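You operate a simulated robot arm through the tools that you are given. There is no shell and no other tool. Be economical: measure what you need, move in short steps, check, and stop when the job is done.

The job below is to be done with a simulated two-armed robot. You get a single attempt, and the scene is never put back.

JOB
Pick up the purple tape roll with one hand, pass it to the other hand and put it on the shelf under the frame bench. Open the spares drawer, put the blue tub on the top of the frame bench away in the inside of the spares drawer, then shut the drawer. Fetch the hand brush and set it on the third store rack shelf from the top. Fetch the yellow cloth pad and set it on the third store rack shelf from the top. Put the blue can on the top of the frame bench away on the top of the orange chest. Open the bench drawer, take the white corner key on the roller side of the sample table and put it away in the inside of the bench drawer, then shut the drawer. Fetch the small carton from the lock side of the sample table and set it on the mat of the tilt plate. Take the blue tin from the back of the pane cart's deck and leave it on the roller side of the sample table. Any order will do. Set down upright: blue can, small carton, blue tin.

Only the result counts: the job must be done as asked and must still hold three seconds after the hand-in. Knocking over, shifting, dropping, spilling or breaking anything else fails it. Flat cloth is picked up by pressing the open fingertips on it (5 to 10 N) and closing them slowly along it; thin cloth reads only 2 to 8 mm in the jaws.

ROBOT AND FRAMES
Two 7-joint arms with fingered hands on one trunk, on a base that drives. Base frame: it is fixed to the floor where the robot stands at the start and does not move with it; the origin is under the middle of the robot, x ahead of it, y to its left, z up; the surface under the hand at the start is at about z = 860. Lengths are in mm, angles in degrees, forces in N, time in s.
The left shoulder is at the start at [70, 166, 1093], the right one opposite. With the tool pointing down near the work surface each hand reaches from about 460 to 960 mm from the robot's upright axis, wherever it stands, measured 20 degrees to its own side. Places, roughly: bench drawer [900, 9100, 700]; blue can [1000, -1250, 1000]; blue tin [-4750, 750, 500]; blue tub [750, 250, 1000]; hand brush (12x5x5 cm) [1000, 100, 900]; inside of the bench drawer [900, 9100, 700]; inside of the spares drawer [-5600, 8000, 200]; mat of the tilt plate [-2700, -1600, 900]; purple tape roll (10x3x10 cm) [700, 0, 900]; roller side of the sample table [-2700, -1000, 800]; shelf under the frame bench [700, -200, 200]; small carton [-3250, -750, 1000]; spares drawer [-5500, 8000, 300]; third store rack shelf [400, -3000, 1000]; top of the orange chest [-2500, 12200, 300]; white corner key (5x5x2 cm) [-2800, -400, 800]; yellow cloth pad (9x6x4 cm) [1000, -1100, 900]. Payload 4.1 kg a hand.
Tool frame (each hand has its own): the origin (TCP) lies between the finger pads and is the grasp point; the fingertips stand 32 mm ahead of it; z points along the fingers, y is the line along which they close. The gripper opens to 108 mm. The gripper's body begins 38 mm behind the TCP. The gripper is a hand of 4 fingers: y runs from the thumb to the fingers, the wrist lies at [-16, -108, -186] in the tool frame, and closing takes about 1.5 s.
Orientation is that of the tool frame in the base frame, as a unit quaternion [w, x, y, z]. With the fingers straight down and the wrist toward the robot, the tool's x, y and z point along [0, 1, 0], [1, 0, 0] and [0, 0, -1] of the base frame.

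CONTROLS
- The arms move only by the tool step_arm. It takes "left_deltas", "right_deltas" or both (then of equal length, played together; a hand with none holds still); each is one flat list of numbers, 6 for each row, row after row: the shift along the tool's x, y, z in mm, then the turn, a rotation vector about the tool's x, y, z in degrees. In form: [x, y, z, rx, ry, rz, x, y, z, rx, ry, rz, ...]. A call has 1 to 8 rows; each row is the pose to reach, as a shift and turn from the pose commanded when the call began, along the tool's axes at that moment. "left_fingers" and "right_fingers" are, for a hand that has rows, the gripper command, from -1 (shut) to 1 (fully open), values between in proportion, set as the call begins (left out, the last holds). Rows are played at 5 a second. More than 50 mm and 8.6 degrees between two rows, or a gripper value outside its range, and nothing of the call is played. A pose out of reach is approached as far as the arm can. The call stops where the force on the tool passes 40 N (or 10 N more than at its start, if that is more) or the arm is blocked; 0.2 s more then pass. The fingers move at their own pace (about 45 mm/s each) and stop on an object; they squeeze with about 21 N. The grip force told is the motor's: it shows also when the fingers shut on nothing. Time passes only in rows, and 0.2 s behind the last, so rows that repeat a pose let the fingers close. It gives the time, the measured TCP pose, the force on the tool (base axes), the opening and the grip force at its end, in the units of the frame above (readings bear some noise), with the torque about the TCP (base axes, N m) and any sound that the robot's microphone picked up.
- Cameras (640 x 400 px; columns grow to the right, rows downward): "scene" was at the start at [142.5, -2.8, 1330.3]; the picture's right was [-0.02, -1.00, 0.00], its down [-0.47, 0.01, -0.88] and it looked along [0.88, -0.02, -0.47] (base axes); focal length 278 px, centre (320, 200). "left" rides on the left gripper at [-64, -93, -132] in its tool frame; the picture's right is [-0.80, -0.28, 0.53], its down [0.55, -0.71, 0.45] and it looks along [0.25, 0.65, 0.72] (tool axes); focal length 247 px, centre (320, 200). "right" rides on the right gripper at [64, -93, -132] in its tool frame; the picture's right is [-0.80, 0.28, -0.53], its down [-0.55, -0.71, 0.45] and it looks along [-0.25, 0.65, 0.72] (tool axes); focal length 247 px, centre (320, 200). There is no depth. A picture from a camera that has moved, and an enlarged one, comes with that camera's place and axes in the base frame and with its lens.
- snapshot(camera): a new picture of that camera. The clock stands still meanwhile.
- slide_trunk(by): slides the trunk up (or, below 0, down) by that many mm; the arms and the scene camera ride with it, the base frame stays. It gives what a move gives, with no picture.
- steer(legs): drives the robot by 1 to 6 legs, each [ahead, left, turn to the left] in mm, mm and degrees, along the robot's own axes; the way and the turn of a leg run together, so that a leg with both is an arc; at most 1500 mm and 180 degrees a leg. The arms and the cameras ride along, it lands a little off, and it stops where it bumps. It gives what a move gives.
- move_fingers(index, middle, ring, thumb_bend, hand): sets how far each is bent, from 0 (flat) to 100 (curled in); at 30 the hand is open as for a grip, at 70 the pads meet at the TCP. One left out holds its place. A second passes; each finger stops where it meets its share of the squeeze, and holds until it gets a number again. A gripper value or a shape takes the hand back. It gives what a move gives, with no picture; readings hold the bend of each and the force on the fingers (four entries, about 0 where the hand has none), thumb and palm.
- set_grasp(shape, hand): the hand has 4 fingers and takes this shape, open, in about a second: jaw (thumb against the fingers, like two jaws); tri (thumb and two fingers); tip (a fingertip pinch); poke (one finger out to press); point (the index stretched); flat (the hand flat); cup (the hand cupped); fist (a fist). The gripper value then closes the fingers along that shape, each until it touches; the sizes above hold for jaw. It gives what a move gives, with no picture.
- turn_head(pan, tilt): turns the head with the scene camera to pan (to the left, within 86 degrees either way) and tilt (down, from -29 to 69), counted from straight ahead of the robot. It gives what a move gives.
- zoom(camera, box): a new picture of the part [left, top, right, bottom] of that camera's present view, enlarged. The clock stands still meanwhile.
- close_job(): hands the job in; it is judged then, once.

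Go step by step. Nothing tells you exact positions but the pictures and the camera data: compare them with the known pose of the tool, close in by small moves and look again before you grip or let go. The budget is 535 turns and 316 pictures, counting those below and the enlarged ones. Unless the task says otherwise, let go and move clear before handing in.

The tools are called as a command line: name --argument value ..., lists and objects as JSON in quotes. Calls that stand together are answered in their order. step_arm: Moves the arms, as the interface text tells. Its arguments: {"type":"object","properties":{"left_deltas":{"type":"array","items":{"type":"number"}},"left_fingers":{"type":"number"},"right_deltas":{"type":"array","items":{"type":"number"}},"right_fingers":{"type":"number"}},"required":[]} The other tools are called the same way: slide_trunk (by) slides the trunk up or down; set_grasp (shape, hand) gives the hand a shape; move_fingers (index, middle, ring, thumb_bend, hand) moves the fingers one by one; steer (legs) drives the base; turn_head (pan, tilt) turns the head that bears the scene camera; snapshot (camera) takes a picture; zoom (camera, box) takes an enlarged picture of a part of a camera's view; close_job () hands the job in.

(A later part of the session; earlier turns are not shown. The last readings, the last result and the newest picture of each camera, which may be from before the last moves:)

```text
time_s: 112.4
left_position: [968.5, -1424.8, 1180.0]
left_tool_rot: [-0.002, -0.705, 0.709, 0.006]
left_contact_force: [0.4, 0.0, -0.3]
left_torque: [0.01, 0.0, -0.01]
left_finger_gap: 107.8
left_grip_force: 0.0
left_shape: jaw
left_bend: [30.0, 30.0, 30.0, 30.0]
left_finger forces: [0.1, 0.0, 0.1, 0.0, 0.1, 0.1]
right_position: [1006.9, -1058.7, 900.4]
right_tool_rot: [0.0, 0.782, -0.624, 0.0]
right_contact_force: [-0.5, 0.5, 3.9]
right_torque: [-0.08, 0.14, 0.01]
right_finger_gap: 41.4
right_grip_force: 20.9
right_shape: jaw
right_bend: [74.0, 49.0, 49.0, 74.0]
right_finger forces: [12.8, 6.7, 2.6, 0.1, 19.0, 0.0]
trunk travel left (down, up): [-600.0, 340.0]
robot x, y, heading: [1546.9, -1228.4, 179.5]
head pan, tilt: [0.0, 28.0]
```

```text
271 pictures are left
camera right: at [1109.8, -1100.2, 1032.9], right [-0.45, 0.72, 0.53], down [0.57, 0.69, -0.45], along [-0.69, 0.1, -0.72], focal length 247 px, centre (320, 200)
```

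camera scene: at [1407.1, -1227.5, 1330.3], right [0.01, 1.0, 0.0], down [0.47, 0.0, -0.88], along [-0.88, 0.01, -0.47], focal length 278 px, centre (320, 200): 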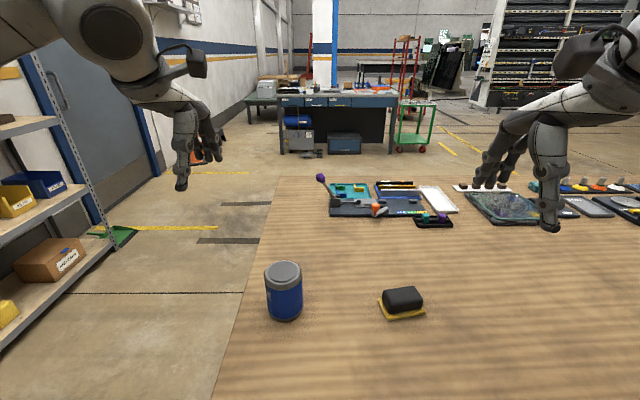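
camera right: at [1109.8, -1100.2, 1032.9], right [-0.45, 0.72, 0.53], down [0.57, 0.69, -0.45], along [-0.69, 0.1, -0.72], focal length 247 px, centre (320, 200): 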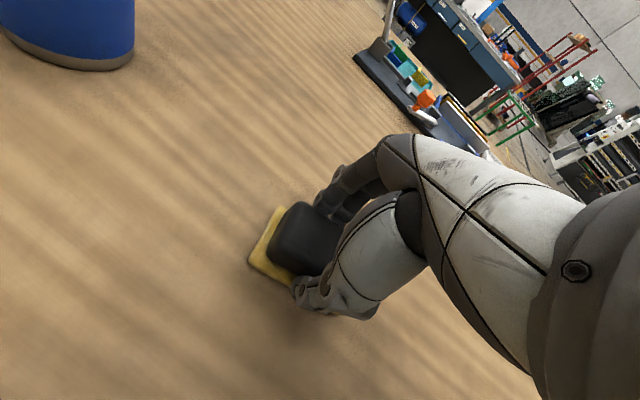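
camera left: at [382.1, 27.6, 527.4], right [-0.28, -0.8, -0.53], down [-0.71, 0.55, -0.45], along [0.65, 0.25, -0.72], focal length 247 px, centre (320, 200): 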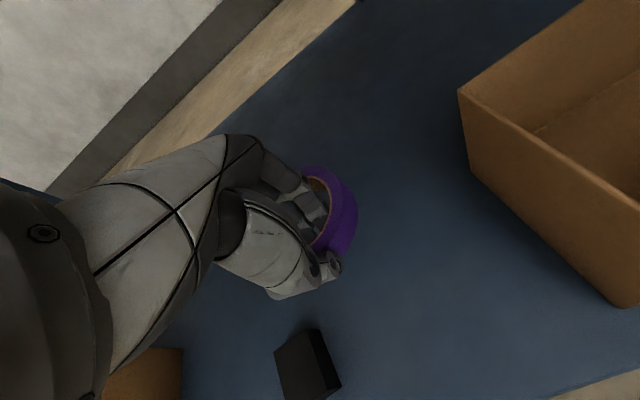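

The pad is held at 41 mm. I lift it and slide along to the brush.

step_arm --right_deltas '[0, 0, -20, 0, 0, 0, 0, 0, -60, 0, 0, 0, 0, -20, -105, 0, 0, 0, 0, -40, -150, 0, 0, 0, 0, -60, -190, 0, 0, 0, 0, -80, -230, 0, 0, 0, 0, -100, -270, 0, 0, 0]'

steer --legs '[[0, -1480, 0.3]]'

snapshot --camera "scene"

snapshot --camera "left"

```text
time_s: 114.0
left_position: [967.7, -1424.7, 1179.6]
left_tool_rot: [-0.001, -0.705, 0.709, 0.006]
left_contact_force: [0.0, 0.6, -0.1]
left_torque: [0.01, 0.01, -0.02]
left_finger_gap: 107.6
left_grip_force: 0.0
left_shape: jaw
left_bend: [30.0, 30.0, 30.0, 30.0]
left_finger forces: [0.0, 0.0, 0.0, 0.0, 0.0, 0.0]
right_position: [1104.8, -1034.9, 1172.0]
right_tool_rot: [0.0, 0.782, -0.624, 0.0]
right_contact_force: [-0.4, -1.1, -1.7]
right_torque: [0.03, 0.04, 0.01]
right_finger_gap: 41.1
right_grip_force: 20.7
right_shape: jaw
right_bend: [74.0, 49.0, 49.0, 74.0]
right_finger forces: [11.3, 6.1, 2.6, 0.1, 18.7, 0.0]
trunk travel left (down, up): [-600.0, 340.0]
robot x, y, heading: [1547.2, -1227.3, 179.6]
head pan, tilt: [0.0, 28.0]
```

```text
time_s: 121.3
left_position: [973.5, 50.8, 1178.7]
left_tool_rot: [0.001, 0.707, -0.707, -0.006]
left_contact_force: [0.2, -0.2, -0.5]
left_torque: [0.0, 0.03, 0.01]
left_finger_gap: 108.1
left_grip_force: 0.1
left_shape: jaw
left_bend: [30.0, 30.0, 30.0, 30.0]
left_finger forces: [0.0, 0.0, 0.0, 0.0, 0.0, 0.0]
right_position: [1107.7, 440.5, 1172.1]
right_tool_rot: [0.0, 0.783, -0.622, 0.0]
right_contact_force: [0.7, 0.3, -0.9]
right_torque: [0.0, -0.02, 0.05]
right_finger_gap: 41.0
right_grip_force: 20.9
right_shape: jaw
right_bend: [74.0, 49.0, 49.0, 74.0]
right_finger forces: [11.2, 6.1, 2.6, 0.0, 18.9, 0.1]
trunk travel left (down, up): [-600.0, 340.0]
robot x, y, heading: [1551.8, 251.0, 180.1]
head pan, tilt: [0.0, 28.0]
```

```text
270 pictures are left
camera scene: at [1412.1, 249.7, 1330.3], right [0.0, 1.0, 0.0], down [0.47, 0.0, -0.88], along [-0.88, 0.0, -0.47], focal length 278 px, centre (320, 200)
```

scene: 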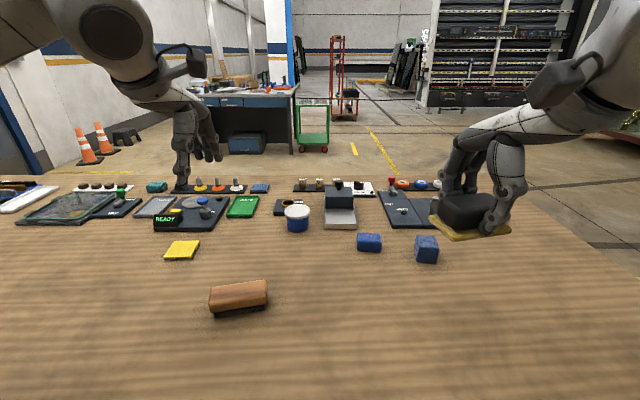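

```text
269 pictures are left
camera left: at [1067.7, 115.0, 1310.2], right [0.28, 0.8, -0.53], down [0.7, -0.55, -0.46], along [-0.66, -0.24, -0.71], focal length 247 px, centre (320, 200)
```

left: 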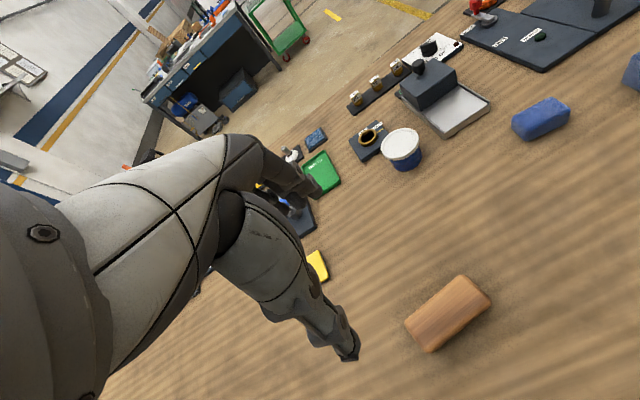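

The brush is at about [1005, 88], yawed ~11 degrees. I bring the left hand over it.

step_arm --left_deltas '[-7, -6, 40, 0, 0, -2, -14, -12, 80, 0, 0, -4, -21, -18, 120, 0, 0, -6, -28, -25, 160, 0, 0, -8, -37, -31, 205, 0, 0, -11]'

snapshot --camera "left"

zoom --camera "scene" --box '[140, 220, 340, 345]'

```text
time_s: 122.5
left_position: [1002.0, 89.7, 973.4]
left_tool_rot: [0.001, 0.773, -0.635, -0.007]
left_contact_force: [0.1, 0.2, -0.2]
left_torque: [0.0, -0.01, 0.01]
left_finger_gap: 108.2
left_grip_force: 0.1
left_shape: jaw
left_bend: [30.0, 30.0, 30.0, 30.0]
left_finger forces: [0.0, 0.0, 0.0, 0.0, 0.0, 0.0]
right_position: [1107.1, 440.2, 1170.6]
right_tool_rot: [0.0, 0.783, -0.622, 0.0]
right_contact_force: [0.6, -0.3, -0.9]
right_torque: [-0.03, -0.01, -0.02]
right_finger_gap: 41.2
right_grip_force: 21.1
right_shape: jaw
right_bend: [74.0, 49.0, 49.0, 74.0]
right_finger forces: [11.2, 6.0, 2.6, 0.0, 18.8, 0.0]
trunk travel left (down, up): [-600.0, 340.0]
robot x, y, heading: [1553.7, 251.7, 180.1]
head pan, tilt: [0.0, 28.0]
```

```text
268 pictures are left
camera left: at [1081.5, 170.0, 1105.0], right [0.12, 0.84, -0.53], down [0.79, -0.4, -0.46], along [-0.6, -0.36, -0.71], focal length 247 px, centre (320, 200)
```

left: 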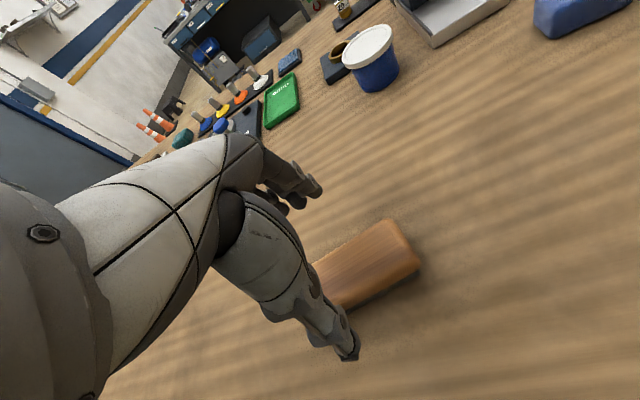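

```text
3.20 times, centred on (240, 282) of scene
camera zoom: at [1411.1, 250.0, 1330.2], right [0.0, 1.0, 0.0], down [0.47, 0.0, -0.88], along [-0.88, 0.0, -0.47], focal length 888 px, centre (576, -64)
```

zoom: 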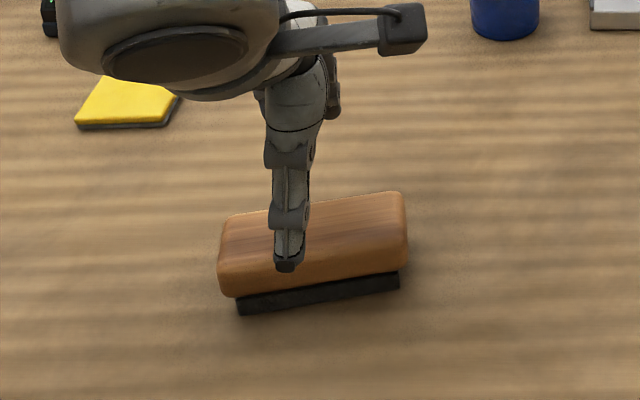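

Alignment is good within a few mm. I descend and close.

step_arm --left_deltas '[3, -4, 20, 0, 0, 0, 3, -4, 40, 0, 0, 0, 3, -4, 60, 0, 0, 0, 3, -4, 73, 0, 0, 0]'

step_arm --left_deltas '[0, 0, 0, 0, 0, 0, 0, 0, 0, 0, 0, 0, 0, 0, 0, 0, 0, 0, 0, 0, 0, 0, 0, 0, 0, 0, 0, 0, 0, 0, 0, 0, 0, 0, 0, 0, 0, 0, 0, 0, 0, 0]' --left_fingers -1

zoom --camera "scene" --box '[140, 220, 340, 345]'

```text
time_s: 123.5
left_position: [1005.7, 88.4, 900.6]
left_tool_rot: [0.001, 0.772, -0.636, -0.006]
left_contact_force: [-0.4, 0.8, -0.2]
left_torque: [-0.04, 0.0, -0.01]
left_finger_gap: 107.8
left_grip_force: 0.0
left_shape: jaw
left_bend: [30.0, 30.0, 30.0, 30.0]
left_finger forces: [0.0, 0.0, 0.1, 0.0, 0.0, 0.0]
right_position: [1107.1, 440.4, 1170.9]
right_tool_rot: [0.001, 0.783, -0.622, 0.0]
right_contact_force: [-0.4, 0.0, 0.1]
right_torque: [-0.02, -0.01, 0.0]
right_finger_gap: 41.1
right_grip_force: 21.5
right_shape: jaw
right_bend: [74.0, 49.0, 49.0, 74.0]
right_finger forces: [11.2, 6.1, 2.6, 0.0, 19.0, 0.0]
trunk travel left (down, up): [-600.0, 340.0]
robot x, y, heading: [1554.2, 249.3, 180.0]
head pan, tilt: [0.0, 28.0]
```

```text
time_s: 125.1
left_position: [1006.2, 87.3, 901.4]
left_tool_rot: [0.0, 0.772, -0.636, -0.006]
left_contact_force: [0.3, -0.6, -0.9]
left_torque: [-0.01, -0.01, -0.02]
left_finger_gap: 45.2
left_grip_force: 20.8
left_shape: jaw
left_bend: [74.0, 49.0, 47.0, 72.0]
left_finger forces: [10.3, 5.8, 2.6, 0.0, 18.9, 0.1]
right_position: [1107.0, 440.1, 1170.9]
right_tool_rot: [0.001, 0.783, -0.622, 0.0]
right_contact_force: [-0.1, 0.3, -0.8]
right_torque: [0.0, -0.04, -0.02]
right_finger_gap: 41.4
right_grip_force: 21.2
right_shape: jaw
right_bend: [74.0, 49.0, 49.0, 74.0]
right_finger forces: [11.1, 6.1, 2.6, 0.0, 19.1, 0.1]
trunk travel left (down, up): [-600.0, 340.0]
robot x, y, heading: [1552.9, 250.7, 179.8]
head pan, tilt: [0.0, 28.0]
```

```text
3.20 times, centred on (240, 282) of scene
camera zoom: at [1412.0, 249.6, 1330.3], right [0.0, 1.0, 0.0], down [0.47, 0.0, -0.88], along [-0.88, 0.0, -0.47], focal length 888 px, centre (576, -64)
```

zoom: 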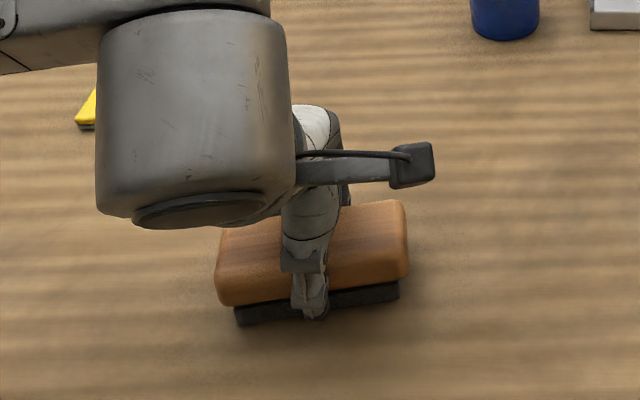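

The brush is held. I lift it, drive to the aisle and turn to face the rack.

step_arm --left_deltas '[0, 0, -20, 0, 0, 0, 0, 0, -60, 0, 0, 0, 0, -20, -105, 0, 0, 0, 0, -40, -150, 0, 0, 0, 0, -60, -190, 0, 0, 0, 0, -80, -230, 0, 0, 0, 0, -100, -270, 0, 0, 0]'

steer --legs '[[0, 1200, 0], [0, 1100, 0], [1100, 0, 0], [0, 0, 90]]'

turn_head --pan 0 --tilt 10

snapshot --camera "scene"

```text
time_s: 126.7
left_position: [1108.8, 106.6, 1170.4]
left_tool_rot: [0.002, 0.772, -0.636, -0.006]
left_contact_force: [0.2, -0.7, 0.0]
left_torque: [-0.02, 0.0, -0.04]
left_finger_gap: 45.1
left_grip_force: 20.9
left_shape: jaw
left_bend: [74.0, 49.0, 47.0, 72.0]
left_finger forces: [10.5, 5.8, 2.6, 0.0, 18.9, 0.0]
right_position: [1108.9, 440.8, 1171.3]
right_tool_rot: [0.0, 0.783, -0.622, 0.001]
right_contact_force: [0.2, 1.0, -0.4]
right_torque: [-0.03, 0.02, 0.03]
right_finger_gap: 41.3
right_grip_force: 20.7
right_shape: jaw
right_bend: [74.0, 49.0, 49.0, 74.0]
right_finger forces: [11.1, 6.0, 2.7, 0.0, 18.9, 0.0]
trunk travel left (down, up): [-600.0, 340.0]
robot x, y, heading: [1554.1, 249.2, 179.9]
head pan, tilt: [0.0, 28.0]
```

```text
time_s: 147.0
left_position: [575.6, -2482.3, 1169.8]
left_tool_rot: [0.006, 0.997, 0.083, -0.004]
left_contact_force: [0.1, 0.7, -0.8]
left_torque: [0.0, 0.02, 0.0]
left_finger_gap: 44.8
left_grip_force: 21.2
left_shape: jaw
left_bend: [74.0, 49.0, 47.0, 73.0]
left_finger forces: [10.3, 5.8, 2.5, 0.0, 18.6, 0.0]
right_position: [241.5, -2474.2, 1171.3]
right_tool_rot: [0.0, 0.995, 0.101, 0.0]
right_contact_force: [0.9, 0.8, -0.8]
right_torque: [0.0, -0.02, 0.0]
right_finger_gap: 41.3
right_grip_force: 20.8
right_shape: jaw
right_bend: [74.0, 49.0, 49.0, 74.0]
right_finger forces: [11.1, 5.9, 2.6, 0.0, 18.6, 0.0]
trunk travel left (down, up): [-600.0, 340.0]
robot x, y, heading: [437.5, -2031.9, -91.8]
head pan, tilt: [0.0, 28.0]
```

```text
time_s: 147.8
left_position: [576.3, -2483.4, 1169.8]
left_tool_rot: [0.004, 0.997, 0.083, -0.003]
left_contact_force: [-0.7, 0.6, -1.6]
left_torque: [0.04, -0.03, -0.04]
left_finger_gap: 44.7
left_grip_force: 21.1
left_shape: jaw
left_bend: [74.0, 49.0, 47.0, 73.0]
left_finger forces: [10.3, 5.7, 2.6, 0.1, 18.6, 0.1]
right_position: [241.0, -2474.2, 1171.2]
right_tool_rot: [0.0, 0.995, 0.101, -0.001]
right_contact_force: [0.4, 0.2, -1.7]
right_torque: [-0.02, 0.0, -0.02]
right_finger_gap: 40.9
right_grip_force: 21.1
right_shape: jaw
right_bend: [74.0, 49.0, 49.0, 74.0]
right_finger forces: [10.9, 5.9, 2.5, 0.0, 18.6, 0.0]
trunk travel left (down, up): [-600.0, 340.0]
robot x, y, heading: [443.8, -2034.2, -91.9]
head pan, tilt: [0.0, 10.0]
```

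```text
265 pictures are left
camera scene: at [440.4, -2178.6, 1359.4], right [-1.0, 0.03, 0.0], down [0.0, 0.17, -0.98], along [-0.03, -0.98, -0.17], focal length 278 px, centre (320, 200)
```

scene: 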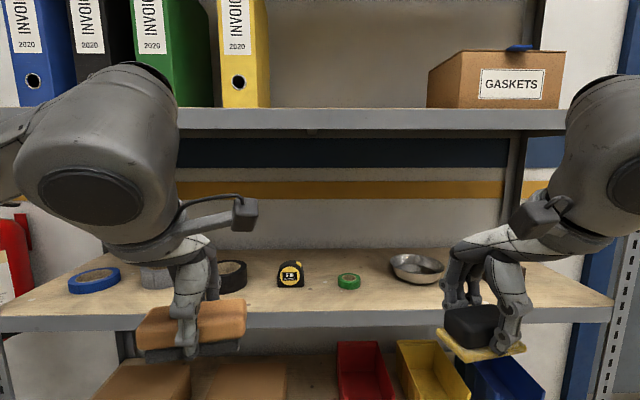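

The shelf with the tapes is at about z 985, matching the note. I verify the count by looking up.

turn_head --pan 0 --tilt -25

snapshot --camera "scene"

turn_head --pan 0 --tilt 28

snapshot --camera "scene"

```text
time_s: 148.8
left_position: [575.5, -2482.2, 1170.3]
left_tool_rot: [0.004, 0.997, 0.082, -0.004]
left_contact_force: [-0.1, -0.2, -1.4]
left_torque: [0.0, 0.03, 0.0]
left_finger_gap: 44.7
left_grip_force: 20.8
left_shape: jaw
left_bend: [74.0, 49.0, 47.0, 73.0]
left_finger forces: [10.3, 5.8, 2.5, 0.0, 18.6, 0.1]
right_position: [241.9, -2474.4, 1171.2]
right_tool_rot: [0.0, 0.995, 0.1, 0.001]
right_contact_force: [-0.1, 0.2, -0.3]
right_torque: [0.02, 0.0, 0.02]
right_finger_gap: 40.8
right_grip_force: 21.0
right_shape: jaw
right_bend: [74.0, 49.0, 49.0, 74.0]
right_finger forces: [11.0, 5.9, 2.6, 0.0, 18.7, 0.0]
trunk travel left (down, up): [-600.0, 340.0]
robot x, y, heading: [448.2, -2031.8, -91.5]
head pan, tilt: [0.0, -25.0]
```

```text
264 pictures are left
camera scene: at [441.0, -2156.8, 1411.1], right [-1.0, 0.03, 0.0], down [-0.01, -0.42, -0.91], along [-0.02, -0.91, 0.42], focal length 278 px, centre (320, 200)
```

scene: 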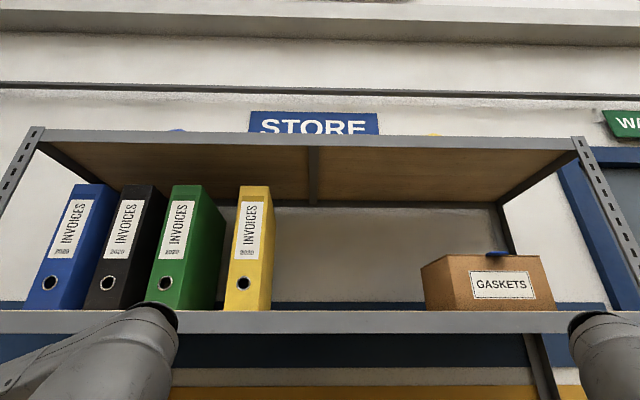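

```text
time_s: 150.1
left_position: [576.1, -2483.8, 1169.3]
left_tool_rot: [0.005, 0.997, 0.082, -0.004]
left_contact_force: [1.0, -0.4, -0.9]
left_torque: [0.0, 0.04, 0.0]
left_finger_gap: 44.7
left_grip_force: 20.8
left_shape: jaw
left_bend: [74.0, 49.0, 47.0, 73.0]
left_finger forces: [10.3, 5.7, 2.6, 0.0, 18.5, 0.0]
right_position: [241.5, -2474.6, 1171.8]
right_tool_rot: [0.0, 0.995, 0.1, 0.0]
right_contact_force: [1.1, 0.4, -0.3]
right_torque: [0.01, -0.01, -0.02]
right_finger_gap: 40.9
right_grip_force: 21.5
right_shape: jaw
right_bend: [74.0, 49.0, 49.0, 74.0]
right_finger forces: [11.0, 5.9, 2.6, 0.0, 18.6, 0.1]
trunk travel left (down, up): [-600.0, 340.0]
robot x, y, heading: [441.9, -2036.8, -91.6]
head pan, tilt: [0.0, 28.0]
```

```text
263 pictures are left
camera scene: at [440.5, -2176.9, 1330.4], right [-1.0, 0.03, 0.0], down [0.01, 0.47, -0.88], along [-0.02, -0.88, -0.47], focal length 278 px, centre (320, 200)
```

scene: 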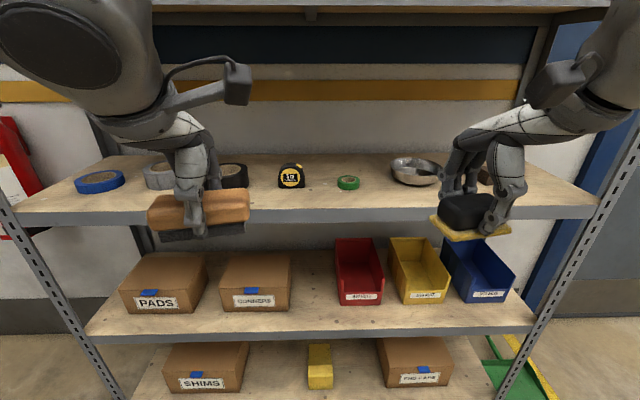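

This shelf is the third from the top. The brush can go at about [600, −2833] and the pad at about [280, −2833], in the free front strip. I lower the brush and reach in with the left hand.

step_arm --left_deltas '[-4, 40, 24, 0, 0, 2.4, -8, 80, 48, 0, 0, 4.8, -12, 120, 72, 0, 0, 7.2, -16, 160, 95, 0, 0, 9.6, -20, 200, 95, 0, 0, 9.6, -24, 240, 95, 0, 0, 9.6, -28, 280, 95, 0, 0, 9.6]'

snapshot --camera "scene"

snapshot --camera "left"

```text
time_s: 151.7
left_position: [594.0, -2765.8, 1076.0]
left_tool_rot: [0.005, 1.0, 0.0, -0.003]
left_contact_force: [0.3, -1.2, -1.1]
left_torque: [0.02, -0.01, 0.01]
left_finger_gap: 44.5
left_grip_force: 21.3
left_shape: jaw
left_bend: [74.0, 49.0, 47.0, 73.0]
left_finger forces: [10.4, 5.9, 2.8, 0.0, 18.9, 0.0]
right_position: [240.3, -2475.7, 1169.7]
right_tool_rot: [-0.001, 0.995, 0.102, 0.001]
right_contact_force: [0.2, 0.6, -0.8]
right_torque: [0.03, -0.01, 0.01]
right_finger_gap: 41.3
right_grip_force: 21.1
right_shape: jaw
right_bend: [74.0, 49.0, 49.0, 74.0]
right_finger forces: [11.0, 5.9, 2.5, 0.0, 18.6, 0.0]
trunk travel left (down, up): [-600.0, 340.0]
robot x, y, heading: [444.4, -2036.4, -91.6]
head pan, tilt: [0.0, 28.0]
```

```text
262 pictures are left
camera scene: at [440.0, -2178.2, 1330.1], right [-1.0, 0.03, 0.0], down [0.01, 0.47, -0.88], along [-0.02, -0.88, -0.47], focal length 278 px, centre (320, 200)
```

scene: 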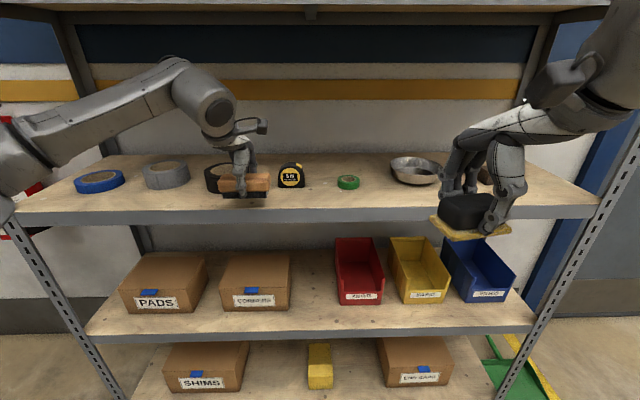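

```text
261 pictures are left
camera left: at [530.4, -2671.8, 1206.9], right [-0.8, 0.28, -0.53], down [0.55, 0.7, -0.46], along [0.24, -0.66, -0.71], focal length 247 px, centre (320, 200)
```

left: 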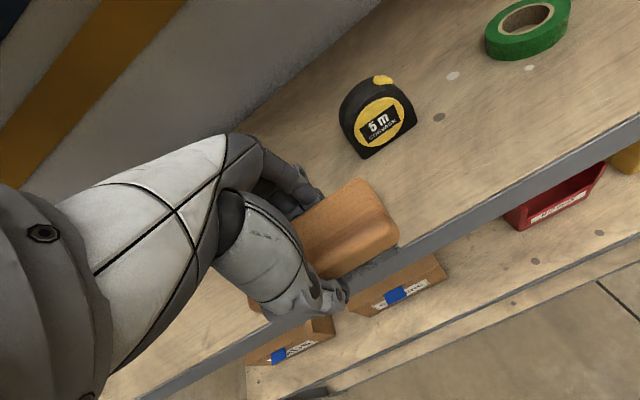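

The shelf edge is at y≈−2762 and the tape measure front at −2887, so y −2825 is fine. I move in 58 mm and lower the brush onto the board.

step_arm --left_deltas '[0, 30, 0, 0, 0, 0, 0, 58, 0, 0, 0, 0, 0, 58, 25, 0, 0, 0, 0, 58, 40, 0, 0, 0, 0, 58, 46, 0, 0, 0, 0, 58, 50, 0, 0, 0, 0, 58, 53, 0, 0, 0]'

snapshot --camera "left"

zoom --camera "scene" --box '[140, 110, 340, 235]'

```text
time_s: 153.3
left_position: [592.4, -2819.2, 1031.2]
left_tool_rot: [0.009, 1.0, -0.001, -0.004]
left_contact_force: [3.2, -2.3, 31.5]
left_torque: [0.39, -0.07, -0.21]
left_finger_gap: 45.5
left_grip_force: 20.7
left_shape: jaw
left_bend: [75.0, 49.0, 46.0, 75.0]
left_finger forces: [12.4, 7.0, 3.3, 0.0, 36.3, 0.0]
right_position: [240.8, -2470.3, 1172.7]
right_tool_rot: [0.002, 0.995, 0.101, 0.0]
right_contact_force: [-0.6, 0.0, -0.1]
right_torque: [0.03, -0.01, -0.03]
right_finger_gap: 41.0
right_grip_force: 20.6
right_shape: jaw
right_bend: [74.0, 49.0, 49.0, 74.0]
right_finger forces: [11.0, 5.9, 2.6, 0.0, 18.7, 0.1]
trunk travel left (down, up): [-600.0, 340.0]
robot x, y, heading: [442.4, -2032.5, -91.6]
head pan, tilt: [0.0, 28.0]
```

```text
260 pictures are left
camera left: at [530.6, -2725.1, 1161.3], right [-0.8, 0.27, -0.53], down [0.55, 0.7, -0.46], along [0.24, -0.66, -0.71], focal length 247 px, centre (320, 200)
```

left: 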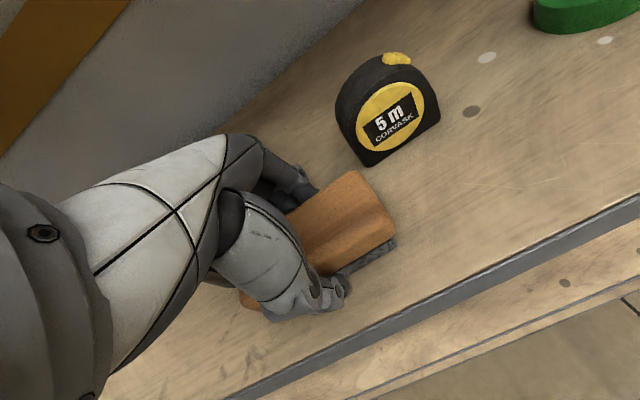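

```text
3.20 times, centred on (240, 172) of scene
camera zoom: at [440.1, -2172.5, 1331.2], right [-1.0, 0.03, 0.0], down [0.01, 0.47, -0.88], along [-0.02, -0.88, -0.47], focal length 888 px, centre (576, 288)
```

zoom: 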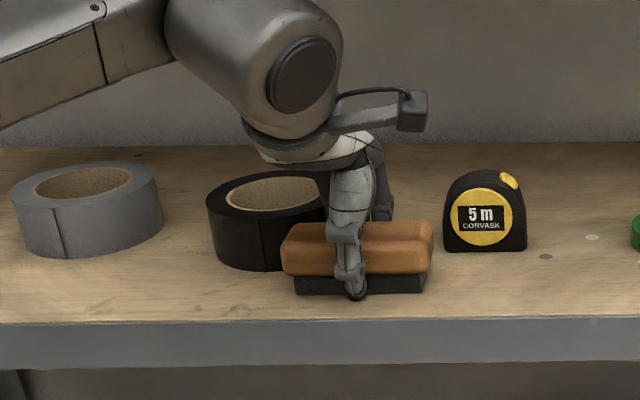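

It rests on the board. I open slightly, lift clear and withdraw.

step_arm --left_deltas '[0, 0, -1, 0, 0, 0, 0, 0, -2, 0, 0, 0, 0, 0, -2, 0, 0, 0, 0, 0, -2, 0, 0, 0, 0, 0, -25, 0, 0, 0, 0, 0, -60, 0, 0, 0, 0, -45, -60, 0, 0, 0, 0, -90, -60, 0, 0, 0]' --left_fingers 0.3

zoom --camera "scene" --box '[140, 110, 340, 235]'

step_arm --left_deltas '[0, -45, 0, 0, 0, 0, 0, -90, 0, 0, 0, 0, 0, -135, 0, 0, 0, 0, 0, -180, 0, 0, 0, 0, 0, -225, -20, 0, 0, 0, 0, -265, -50, 0, 0, 0]' --left_fingers 1

```text
time_s: 155.1
left_position: [593.2, -2730.6, 1083.7]
left_tool_rot: [0.006, 1.0, -0.001, -0.003]
left_contact_force: [0.8, 1.4, -0.1]
left_torque: [-0.01, 0.01, -0.03]
left_finger_gap: 70.0
left_grip_force: 0.0
left_shape: jaw
left_bend: [27.0, 39.0, 36.0, 64.0]
left_finger forces: [0.0, 0.0, 0.1, 0.0, 0.0, 0.0]
right_position: [242.1, -2472.4, 1172.0]
right_tool_rot: [0.001, 0.995, 0.101, 0.0]
right_contact_force: [-0.1, 0.5, -1.6]
right_torque: [-0.01, -0.05, 0.01]
right_finger_gap: 41.0
right_grip_force: 21.1
right_shape: jaw
right_bend: [74.0, 49.0, 49.0, 74.0]
right_finger forces: [10.9, 5.9, 2.6, 0.1, 18.8, 0.0]
trunk travel left (down, up): [-600.0, 340.0]
robot x, y, heading: [443.2, -2033.8, -91.6]
head pan, tilt: [0.0, 28.0]
```

```text
3.20 times, centred on (240, 172) of scene
camera zoom: at [440.6, -2175.2, 1330.5], right [-1.0, 0.03, 0.0], down [0.01, 0.47, -0.88], along [-0.02, -0.88, -0.47], focal length 888 px, centre (576, 288)
```

zoom: 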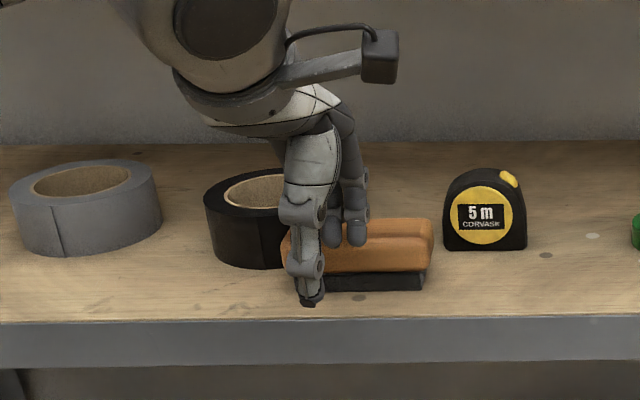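

```text
time_s: 156.5
left_position: [594.8, -2464.9, 1131.8]
left_tool_rot: [0.005, 1.0, -0.001, -0.003]
left_contact_force: [-0.2, 0.5, -0.6]
left_torque: [0.03, -0.03, 0.02]
left_finger_gap: 107.9
left_grip_force: 0.1
left_shape: jaw
left_bend: [30.0, 30.0, 30.0, 30.0]
left_finger forces: [0.0, 0.0, 0.0, 0.0, 0.0, 0.0]
right_position: [241.9, -2472.4, 1170.9]
right_tool_rot: [0.001, 0.995, 0.101, 0.0]
right_contact_force: [-0.4, -0.9, -0.9]
right_torque: [-0.07, -0.01, 0.0]
right_finger_gap: 41.0
right_grip_force: 21.1
right_shape: jaw
right_bend: [74.0, 49.0, 49.0, 74.0]
right_finger forces: [10.9, 5.9, 2.6, 0.1, 18.7, 0.0]
trunk travel left (down, up): [-600.0, 340.0]
robot x, y, heading: [445.6, -2036.4, -91.6]
head pan, tilt: [0.0, 28.0]
```

The brush stands well. Now the pad with the right hand, the same way.

step_arm --right_deltas '[-4, 42, 20, 0, 0, 2.9, -8, 84, 45, 0, 0, 5.8, -13, 126, 70, 0, 0, 8.7, -17, 168, 92, 0, 0, 11.5, -21, 210, 95, 0, 0, 11.5, -25, 252, 95, 0, 0, 11.5, -29, 294, 95, 0, 0, 11.5, -33, 320, 95, 0, 0, 11.5]'

snapshot --camera "right"

zoom --camera "scene" --box '[260, 110, 500, 260]'

```text
time_s: 158.3
left_position: [594.4, -2466.8, 1130.1]
left_tool_rot: [0.005, 1.0, -0.001, -0.004]
left_contact_force: [-0.7, 0.1, -0.5]
left_torque: [0.04, 0.02, 0.01]
left_finger_gap: 107.9
left_grip_force: 0.0
left_shape: jaw
left_bend: [30.0, 30.0, 30.0, 30.0]
left_finger forces: [0.0, 0.0, 0.0, 0.0, 0.0, 0.0]
right_position: [273.4, -2794.6, 1076.7]
right_tool_rot: [0.0, 1.0, 0.001, 0.0]
right_contact_force: [-0.3, -0.5, -0.2]
right_torque: [0.01, 0.0, -0.02]
right_finger_gap: 41.1
right_grip_force: 21.1
right_shape: jaw
right_bend: [74.0, 49.0, 49.0, 74.0]
right_finger forces: [10.8, 5.7, 2.6, 0.0, 19.0, 0.0]
trunk travel left (down, up): [-600.0, 340.0]
robot x, y, heading: [444.1, -2031.4, -91.6]
head pan, tilt: [0.0, 28.0]
```

```text
257 pictures are left
camera right: at [336.2, -2702.3, 1207.3], right [-0.8, -0.28, 0.53], down [-0.55, 0.7, -0.45], along [-0.25, -0.65, -0.72], focal length 247 px, centre (320, 200)
```

right: 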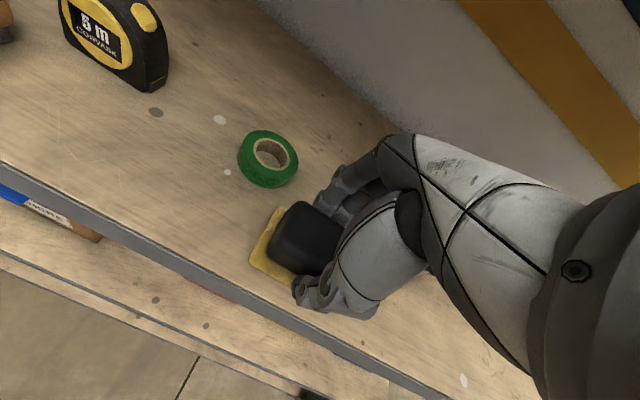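

```text
2.67 times, centred on (380, 185) of scene
camera zoom: at [440.7, -2177.2, 1330.2], right [-1.0, 0.03, 0.0], down [0.01, 0.47, -0.88], along [-0.02, -0.88, -0.47], focal length 740 px, centre (160, 240)
```

zoom: 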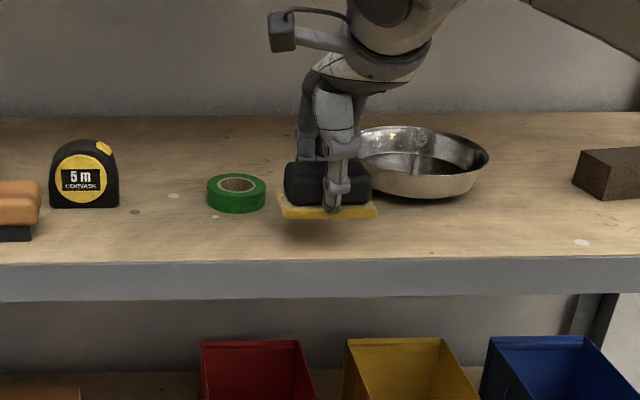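

I shift to x 235 and y −2818 to stay clear of the green tape, then lower.

step_arm --right_deltas '[-20, 12, 0, 0, 0, 0, -38, 23, 0, 0, 0, 0, -38, 23, 25, 0, 0, 0, -38, 23, 36, 0, 0, 0, -38, 23, 41, 0, 0, 0, -38, 23, 45, 0, 0, 0, -38, 23, 49, 0, 0, 0]'

zoom --camera "scene" --box '[260, 110, 500, 260]'

snapshot --camera "right"

```text
time_s: 159.8
left_position: [595.0, -2466.0, 1131.2]
left_tool_rot: [0.006, 1.0, -0.001, -0.004]
left_contact_force: [1.1, -0.7, 0.0]
left_torque: [0.0, 0.01, 0.04]
left_finger_gap: 107.7
left_grip_force: 0.1
left_shape: jaw
left_bend: [30.0, 30.0, 30.0, 30.0]
left_finger forces: [0.0, 0.0, 0.0, 0.0, 0.0, 0.0]
right_position: [235.9, -2816.8, 1038.8]
right_tool_rot: [0.009, 1.0, 0.0, 0.003]
right_contact_force: [-1.9, 4.5, 18.6]
right_torque: [-0.03, 0.04, -0.1]
right_finger_gap: 42.1
right_grip_force: 20.7
right_shape: jaw
right_bend: [74.0, 49.0, 49.0, 74.0]
right_finger forces: [18.7, 9.5, 2.6, 0.1, 27.9, 0.1]
trunk travel left (down, up): [-600.0, 340.0]
robot x, y, heading: [444.7, -2033.8, -91.7]
head pan, tilt: [0.0, 28.0]
stopped in row 7 (right hand): the force on the tool passed its limit at 43 N (the readings are from after the stop); the commanded pose is now the measured one
```

```text
2.67 times, centred on (380, 185) of scene
camera zoom: at [440.5, -2174.9, 1330.4], right [-1.0, 0.03, 0.0], down [0.01, 0.47, -0.88], along [-0.02, -0.88, -0.47], focal length 740 px, centre (160, 240)
```

zoom: 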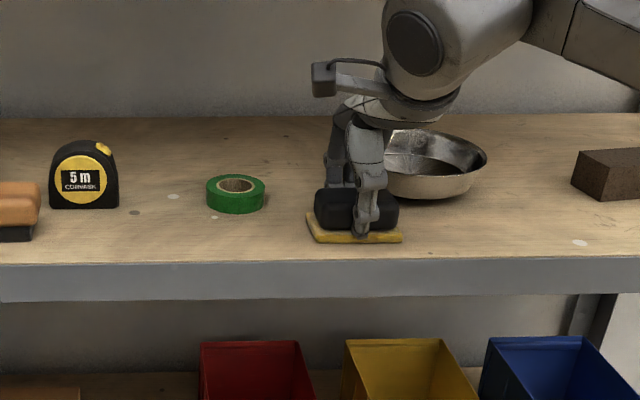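

```text
254 pictures are left
camera right: at [297.5, -2722.5, 1169.0], right [-0.8, -0.28, 0.53], down [-0.55, 0.7, -0.46], along [-0.24, -0.66, -0.71], focal length 247 px, centre (320, 200)
```

right: 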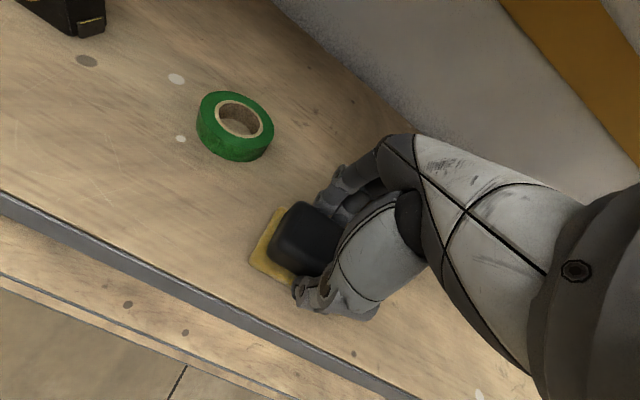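

The pad is down on the board. I open a little, lift and withdraw.

step_arm --right_deltas '[0, 0, -1, 0, 0, 0, 0, 0, -2, 0, 0, 0, 0, 0, -2, 0, 0, 0, 0, 0, -2, 0, 0, 0, 0, 0, -25, 0, 0, 0, 0, 0, -60, 0, 0, 0, 0, -45, -60, 0, 0, 0, 0, -90, -60, 0, 0, 0]' --right_fingers 0.3

step_arm --right_deltas '[0, -45, 0, 0, 0, 0, 0, -90, 0, 0, 0, 0, 0, -135, 0, 0, 0, 0, 0, -180, 0, 0, 0, 0, 0, -225, -20, 0, 0, 0, 0, -265, -50, 0, 0, 0]' --right_fingers 1

snapshot --camera "scene"

```text
time_s: 161.6
left_position: [595.8, -2466.0, 1131.0]
left_tool_rot: [0.006, 1.0, -0.001, -0.003]
left_contact_force: [-1.2, 0.3, 0.3]
left_torque: [-0.05, -0.02, -0.02]
left_finger_gap: 108.0
left_grip_force: 0.1
left_shape: jaw
left_bend: [30.0, 30.0, 30.0, 30.0]
left_finger forces: [0.1, 0.0, 0.0, 0.0, 0.1, 0.1]
right_position: [235.3, -2727.0, 1094.1]
right_tool_rot: [0.007, 1.0, 0.0, 0.002]
right_contact_force: [0.5, 0.8, -0.1]
right_torque: [-0.01, 0.03, 0.01]
right_finger_gap: 69.9
right_grip_force: 0.0
right_shape: jaw
right_bend: [27.0, 39.0, 36.0, 64.0]
right_finger forces: [0.0, 0.0, 0.0, 0.0, 0.0, 0.0]
trunk travel left (down, up): [-600.0, 340.0]
robot x, y, heading: [441.3, -2030.9, -91.5]
head pan, tilt: [0.0, 28.0]
```

```text
time_s: 163.0
left_position: [596.0, -2466.4, 1131.8]
left_tool_rot: [0.005, 1.0, -0.001, -0.003]
left_contact_force: [0.2, 0.6, 0.2]
left_torque: [0.01, 0.0, -0.01]
left_finger_gap: 107.9
left_grip_force: 0.1
left_shape: jaw
left_bend: [30.0, 30.0, 30.0, 30.0]
left_finger forces: [0.1, 0.0, 0.0, 0.0, 0.0, 0.0]
right_position: [233.2, -2461.0, 1142.1]
right_tool_rot: [0.006, 1.0, 0.0, 0.002]
right_contact_force: [0.0, 0.3, 0.2]
right_torque: [-0.01, 0.0, -0.02]
right_finger_gap: 107.9
right_grip_force: 0.1
right_shape: jaw
right_bend: [30.0, 30.0, 30.0, 30.0]
right_finger forces: [0.0, 0.0, 0.0, 0.0, 0.1, 0.0]
trunk travel left (down, up): [-600.0, 340.0]
robot x, y, heading: [441.3, -2036.9, -91.5]
head pan, tilt: [0.0, 28.0]
```

```text
253 pictures are left
camera scene: at [440.8, -2175.4, 1330.4], right [-1.0, 0.03, 0.0], down [0.01, 0.47, -0.88], along [-0.02, -0.88, -0.47], focal length 278 px, centre (320, 200)
```

scene: 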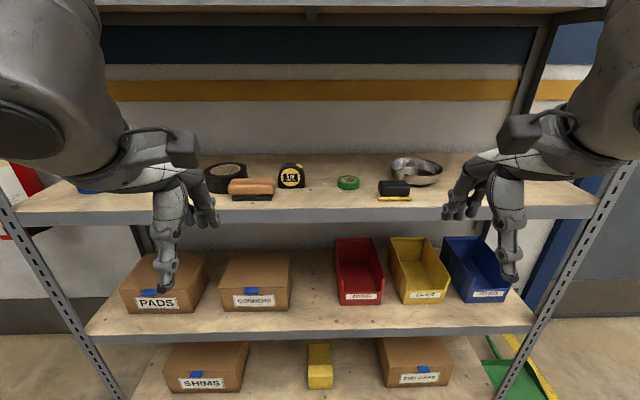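

Brush and pad are both in place. Next I head for the sample table and look at it from a distance.

steer --legs '[[0, 0, -88.5], [1400, 0, 0]]'

turn_head --pan -20 --tilt 15

snapshot --camera "scene"

```text
time_s: 173.8
left_position: [-1383.2, -2177.8, 1130.5]
left_tool_rot: [0.001, 0.711, -0.703, -0.006]
left_contact_force: [-0.2, -1.1, 0.5]
left_torque: [0.01, -0.02, -0.03]
left_finger_gap: 107.8
left_grip_force: 0.0
left_shape: jaw
left_bend: [30.0, 30.0, 30.0, 30.0]
left_finger forces: [0.0, 0.0, 0.1, 0.0, 0.0, 0.0]
right_position: [-1383.1, -1816.1, 1140.1]
right_tool_rot: [0.005, 0.712, -0.703, -0.002]
right_contact_force: [-0.2, -0.3, -0.3]
right_torque: [0.03, 0.01, 0.0]
right_finger_gap: 107.6
right_grip_force: 0.0
right_shape: jaw
right_bend: [30.0, 30.0, 30.0, 30.0]
right_finger forces: [0.0, 0.0, 0.0, 0.0, 0.0, 0.1]
trunk travel left (down, up): [-600.0, 340.0]
robot x, y, heading: [-953.9, -2016.2, 179.3]
head pan, tilt: [0.0, 28.0]
```

```text
time_s: 174.6
left_position: [-1382.8, -2177.4, 1131.1]
left_tool_rot: [0.001, 0.71, -0.704, -0.006]
left_contact_force: [-0.3, 0.4, 0.2]
left_torque: [0.0, 0.0, 0.01]
left_finger_gap: 107.7
left_grip_force: 0.0
left_shape: jaw
left_bend: [30.0, 30.0, 30.0, 30.0]
left_finger forces: [0.0, 0.0, 0.0, 0.1, 0.0, 0.0]
right_position: [-1383.2, -1816.2, 1141.1]
right_tool_rot: [0.005, 0.712, -0.703, -0.002]
right_contact_force: [0.6, -1.1, -0.3]
right_torque: [0.04, 0.03, 0.04]
right_finger_gap: 107.8
right_grip_force: 0.0
right_shape: jaw
right_bend: [30.0, 30.0, 30.0, 30.0]
right_finger forces: [0.1, 0.0, 0.0, 0.0, 0.0, 0.0]
trunk travel left (down, up): [-600.0, 340.0]
robot x, y, heading: [-954.9, -2021.4, 179.3]
head pan, tilt: [-20.0, 15.0]
```

```text
252 pictures are left
camera scene: at [-1088.6, -1987.1, 1351.3], right [0.36, 0.93, 0.0], down [0.24, -0.09, -0.97], along [-0.9, 0.34, -0.26], focal length 278 px, centre (320, 200)
```

scene: 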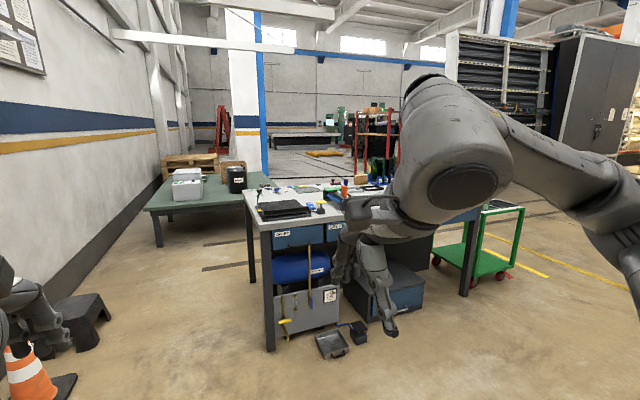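

The sample table is ahead, front edge at about x −2450, with a dustpan on the floor near [−2426, −1380]. I go closer and look down at its top.

steer --legs '[[0, -920, 0.7], [850, 0, 0]]'

slide_trunk --by 200

turn_head --pan 0 --tilt 28

snapshot --camera "scene"

```text
time_s: 183.5
left_position: [-2216.7, -1260.7, 1129.7]
left_tool_rot: [0.002, 0.714, -0.701, -0.006]
left_contact_force: [-0.2, -0.1, 0.3]
left_torque: [0.03, -0.05, -0.03]
left_finger_gap: 107.9
left_grip_force: 0.1
left_shape: jaw
left_bend: [30.0, 30.0, 30.0, 30.0]
left_finger forces: [0.0, 0.0, 0.0, 0.0, 0.0, 0.0]
right_position: [-2220.6, -899.2, 1141.0]
right_tool_rot: [0.005, 0.714, -0.7, -0.003]
right_contact_force: [0.2, 0.0, -0.5]
right_torque: [-0.02, 0.01, -0.01]
right_finger_gap: 108.0
right_grip_force: 0.0
right_shape: jaw
right_bend: [30.0, 30.0, 30.0, 30.0]
right_finger forces: [0.1, 0.0, 0.1, 0.0, 0.0, 0.0]
trunk travel left (down, up): [-600.0, 340.0]
robot x, y, heading: [-1790.1, -1102.1, 179.7]
head pan, tilt: [-20.0, 15.0]
```

```text
time_s: 185.7
left_position: [-2217.6, -1261.1, 1330.4]
left_tool_rot: [0.001, 0.714, -0.701, -0.006]
left_contact_force: [0.0, 0.7, -0.6]
left_torque: [0.0, -0.02, 0.01]
left_finger_gap: 107.8
left_grip_force: 0.1
left_shape: jaw
left_bend: [30.0, 30.0, 30.0, 30.0]
left_finger forces: [0.0, 0.1, 0.0, 0.0, 0.1, 0.0]
right_position: [-2220.5, -899.9, 1341.5]
right_tool_rot: [0.006, 0.715, -0.699, -0.003]
right_contact_force: [-1.7, -0.5, -0.3]
right_torque: [0.01, 0.02, 0.02]
right_finger_gap: 107.7
right_grip_force: 0.0
right_shape: jaw
right_bend: [30.0, 30.0, 30.0, 30.0]
right_finger forces: [0.1, 0.0, 0.1, 0.1, 0.1, 0.0]
trunk travel left (down, up): [-800.0, 140.0]
robot x, y, heading: [-1789.9, -1105.6, 179.4]
head pan, tilt: [-20.0, 15.0]
```

```text
time_s: 186.5
left_position: [-2217.0, -1261.6, 1331.0]
left_tool_rot: [0.001, 0.714, -0.7, -0.006]
left_contact_force: [-1.1, 0.4, 0.4]
left_torque: [-0.02, 0.0, 0.02]
left_finger_gap: 108.1
left_grip_force: 0.1
left_shape: jaw
left_bend: [30.0, 30.0, 30.0, 30.0]
left_finger forces: [0.0, 0.1, 0.0, 0.0, 0.0, 0.0]
right_position: [-2220.2, -900.2, 1340.9]
right_tool_rot: [0.005, 0.714, -0.7, -0.003]
right_contact_force: [-0.3, -0.4, -0.4]
right_torque: [0.0, -0.01, 0.03]
right_finger_gap: 107.7
right_grip_force: 0.1
right_shape: jaw
right_bend: [30.0, 30.0, 30.0, 30.0]
right_finger forces: [0.0, 0.0, 0.1, 0.0, 0.1, 0.0]
trunk travel left (down, up): [-800.0, 140.0]
robot x, y, heading: [-1789.1, -1099.3, 179.5]
head pan, tilt: [0.0, 28.0]
```

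```text
251 pictures are left
camera scene: at [-1928.4, -1101.0, 1530.3], right [0.01, 1.0, 0.0], down [0.47, 0.0, -0.88], along [-0.88, 0.01, -0.47], focal length 278 px, centre (320, 200)
```

scene: 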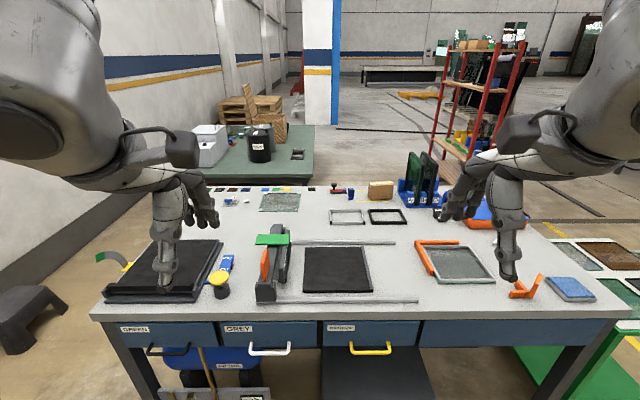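

I see the table well. I zoom in on its two halves to identify the carton, corner key, mat and roller side.

zoom --camera "scene" --box '[80, 160, 340, 322]'

zoom --camera "scene" --box '[330, 160, 620, 341]'

```text
2.46 times, centred on (210, 241) of scene
camera zoom: at [-1928.4, -1101.0, 1530.3], right [0.01, 1.0, 0.0], down [0.47, 0.0, -0.88], along [-0.88, 0.01, -0.47], focal length 683 px, centre (591, 99)
```

zoom: 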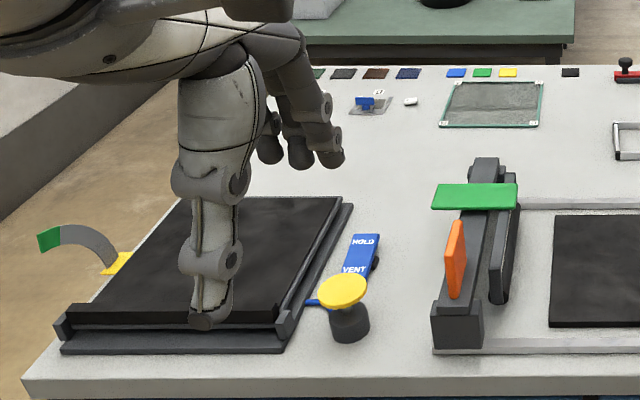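

```text
2.21 times, centred on (475, 250) of scene
camera zoom: at [-1928.4, -1101.0, 1530.3], right [0.01, 1.0, 0.0], down [0.47, 0.0, -0.88], along [-0.88, 0.01, -0.47], focal length 612 px, centre (-22, 89)
```

zoom: 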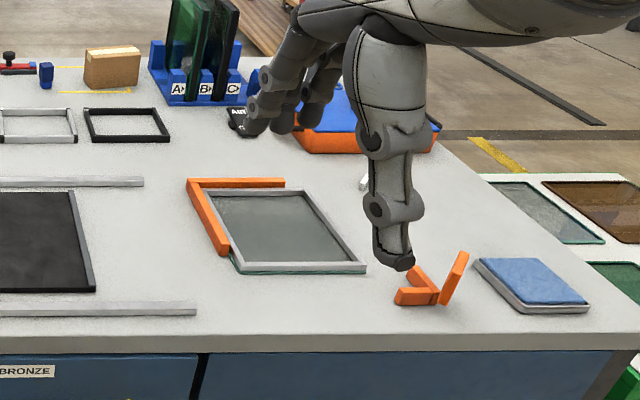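

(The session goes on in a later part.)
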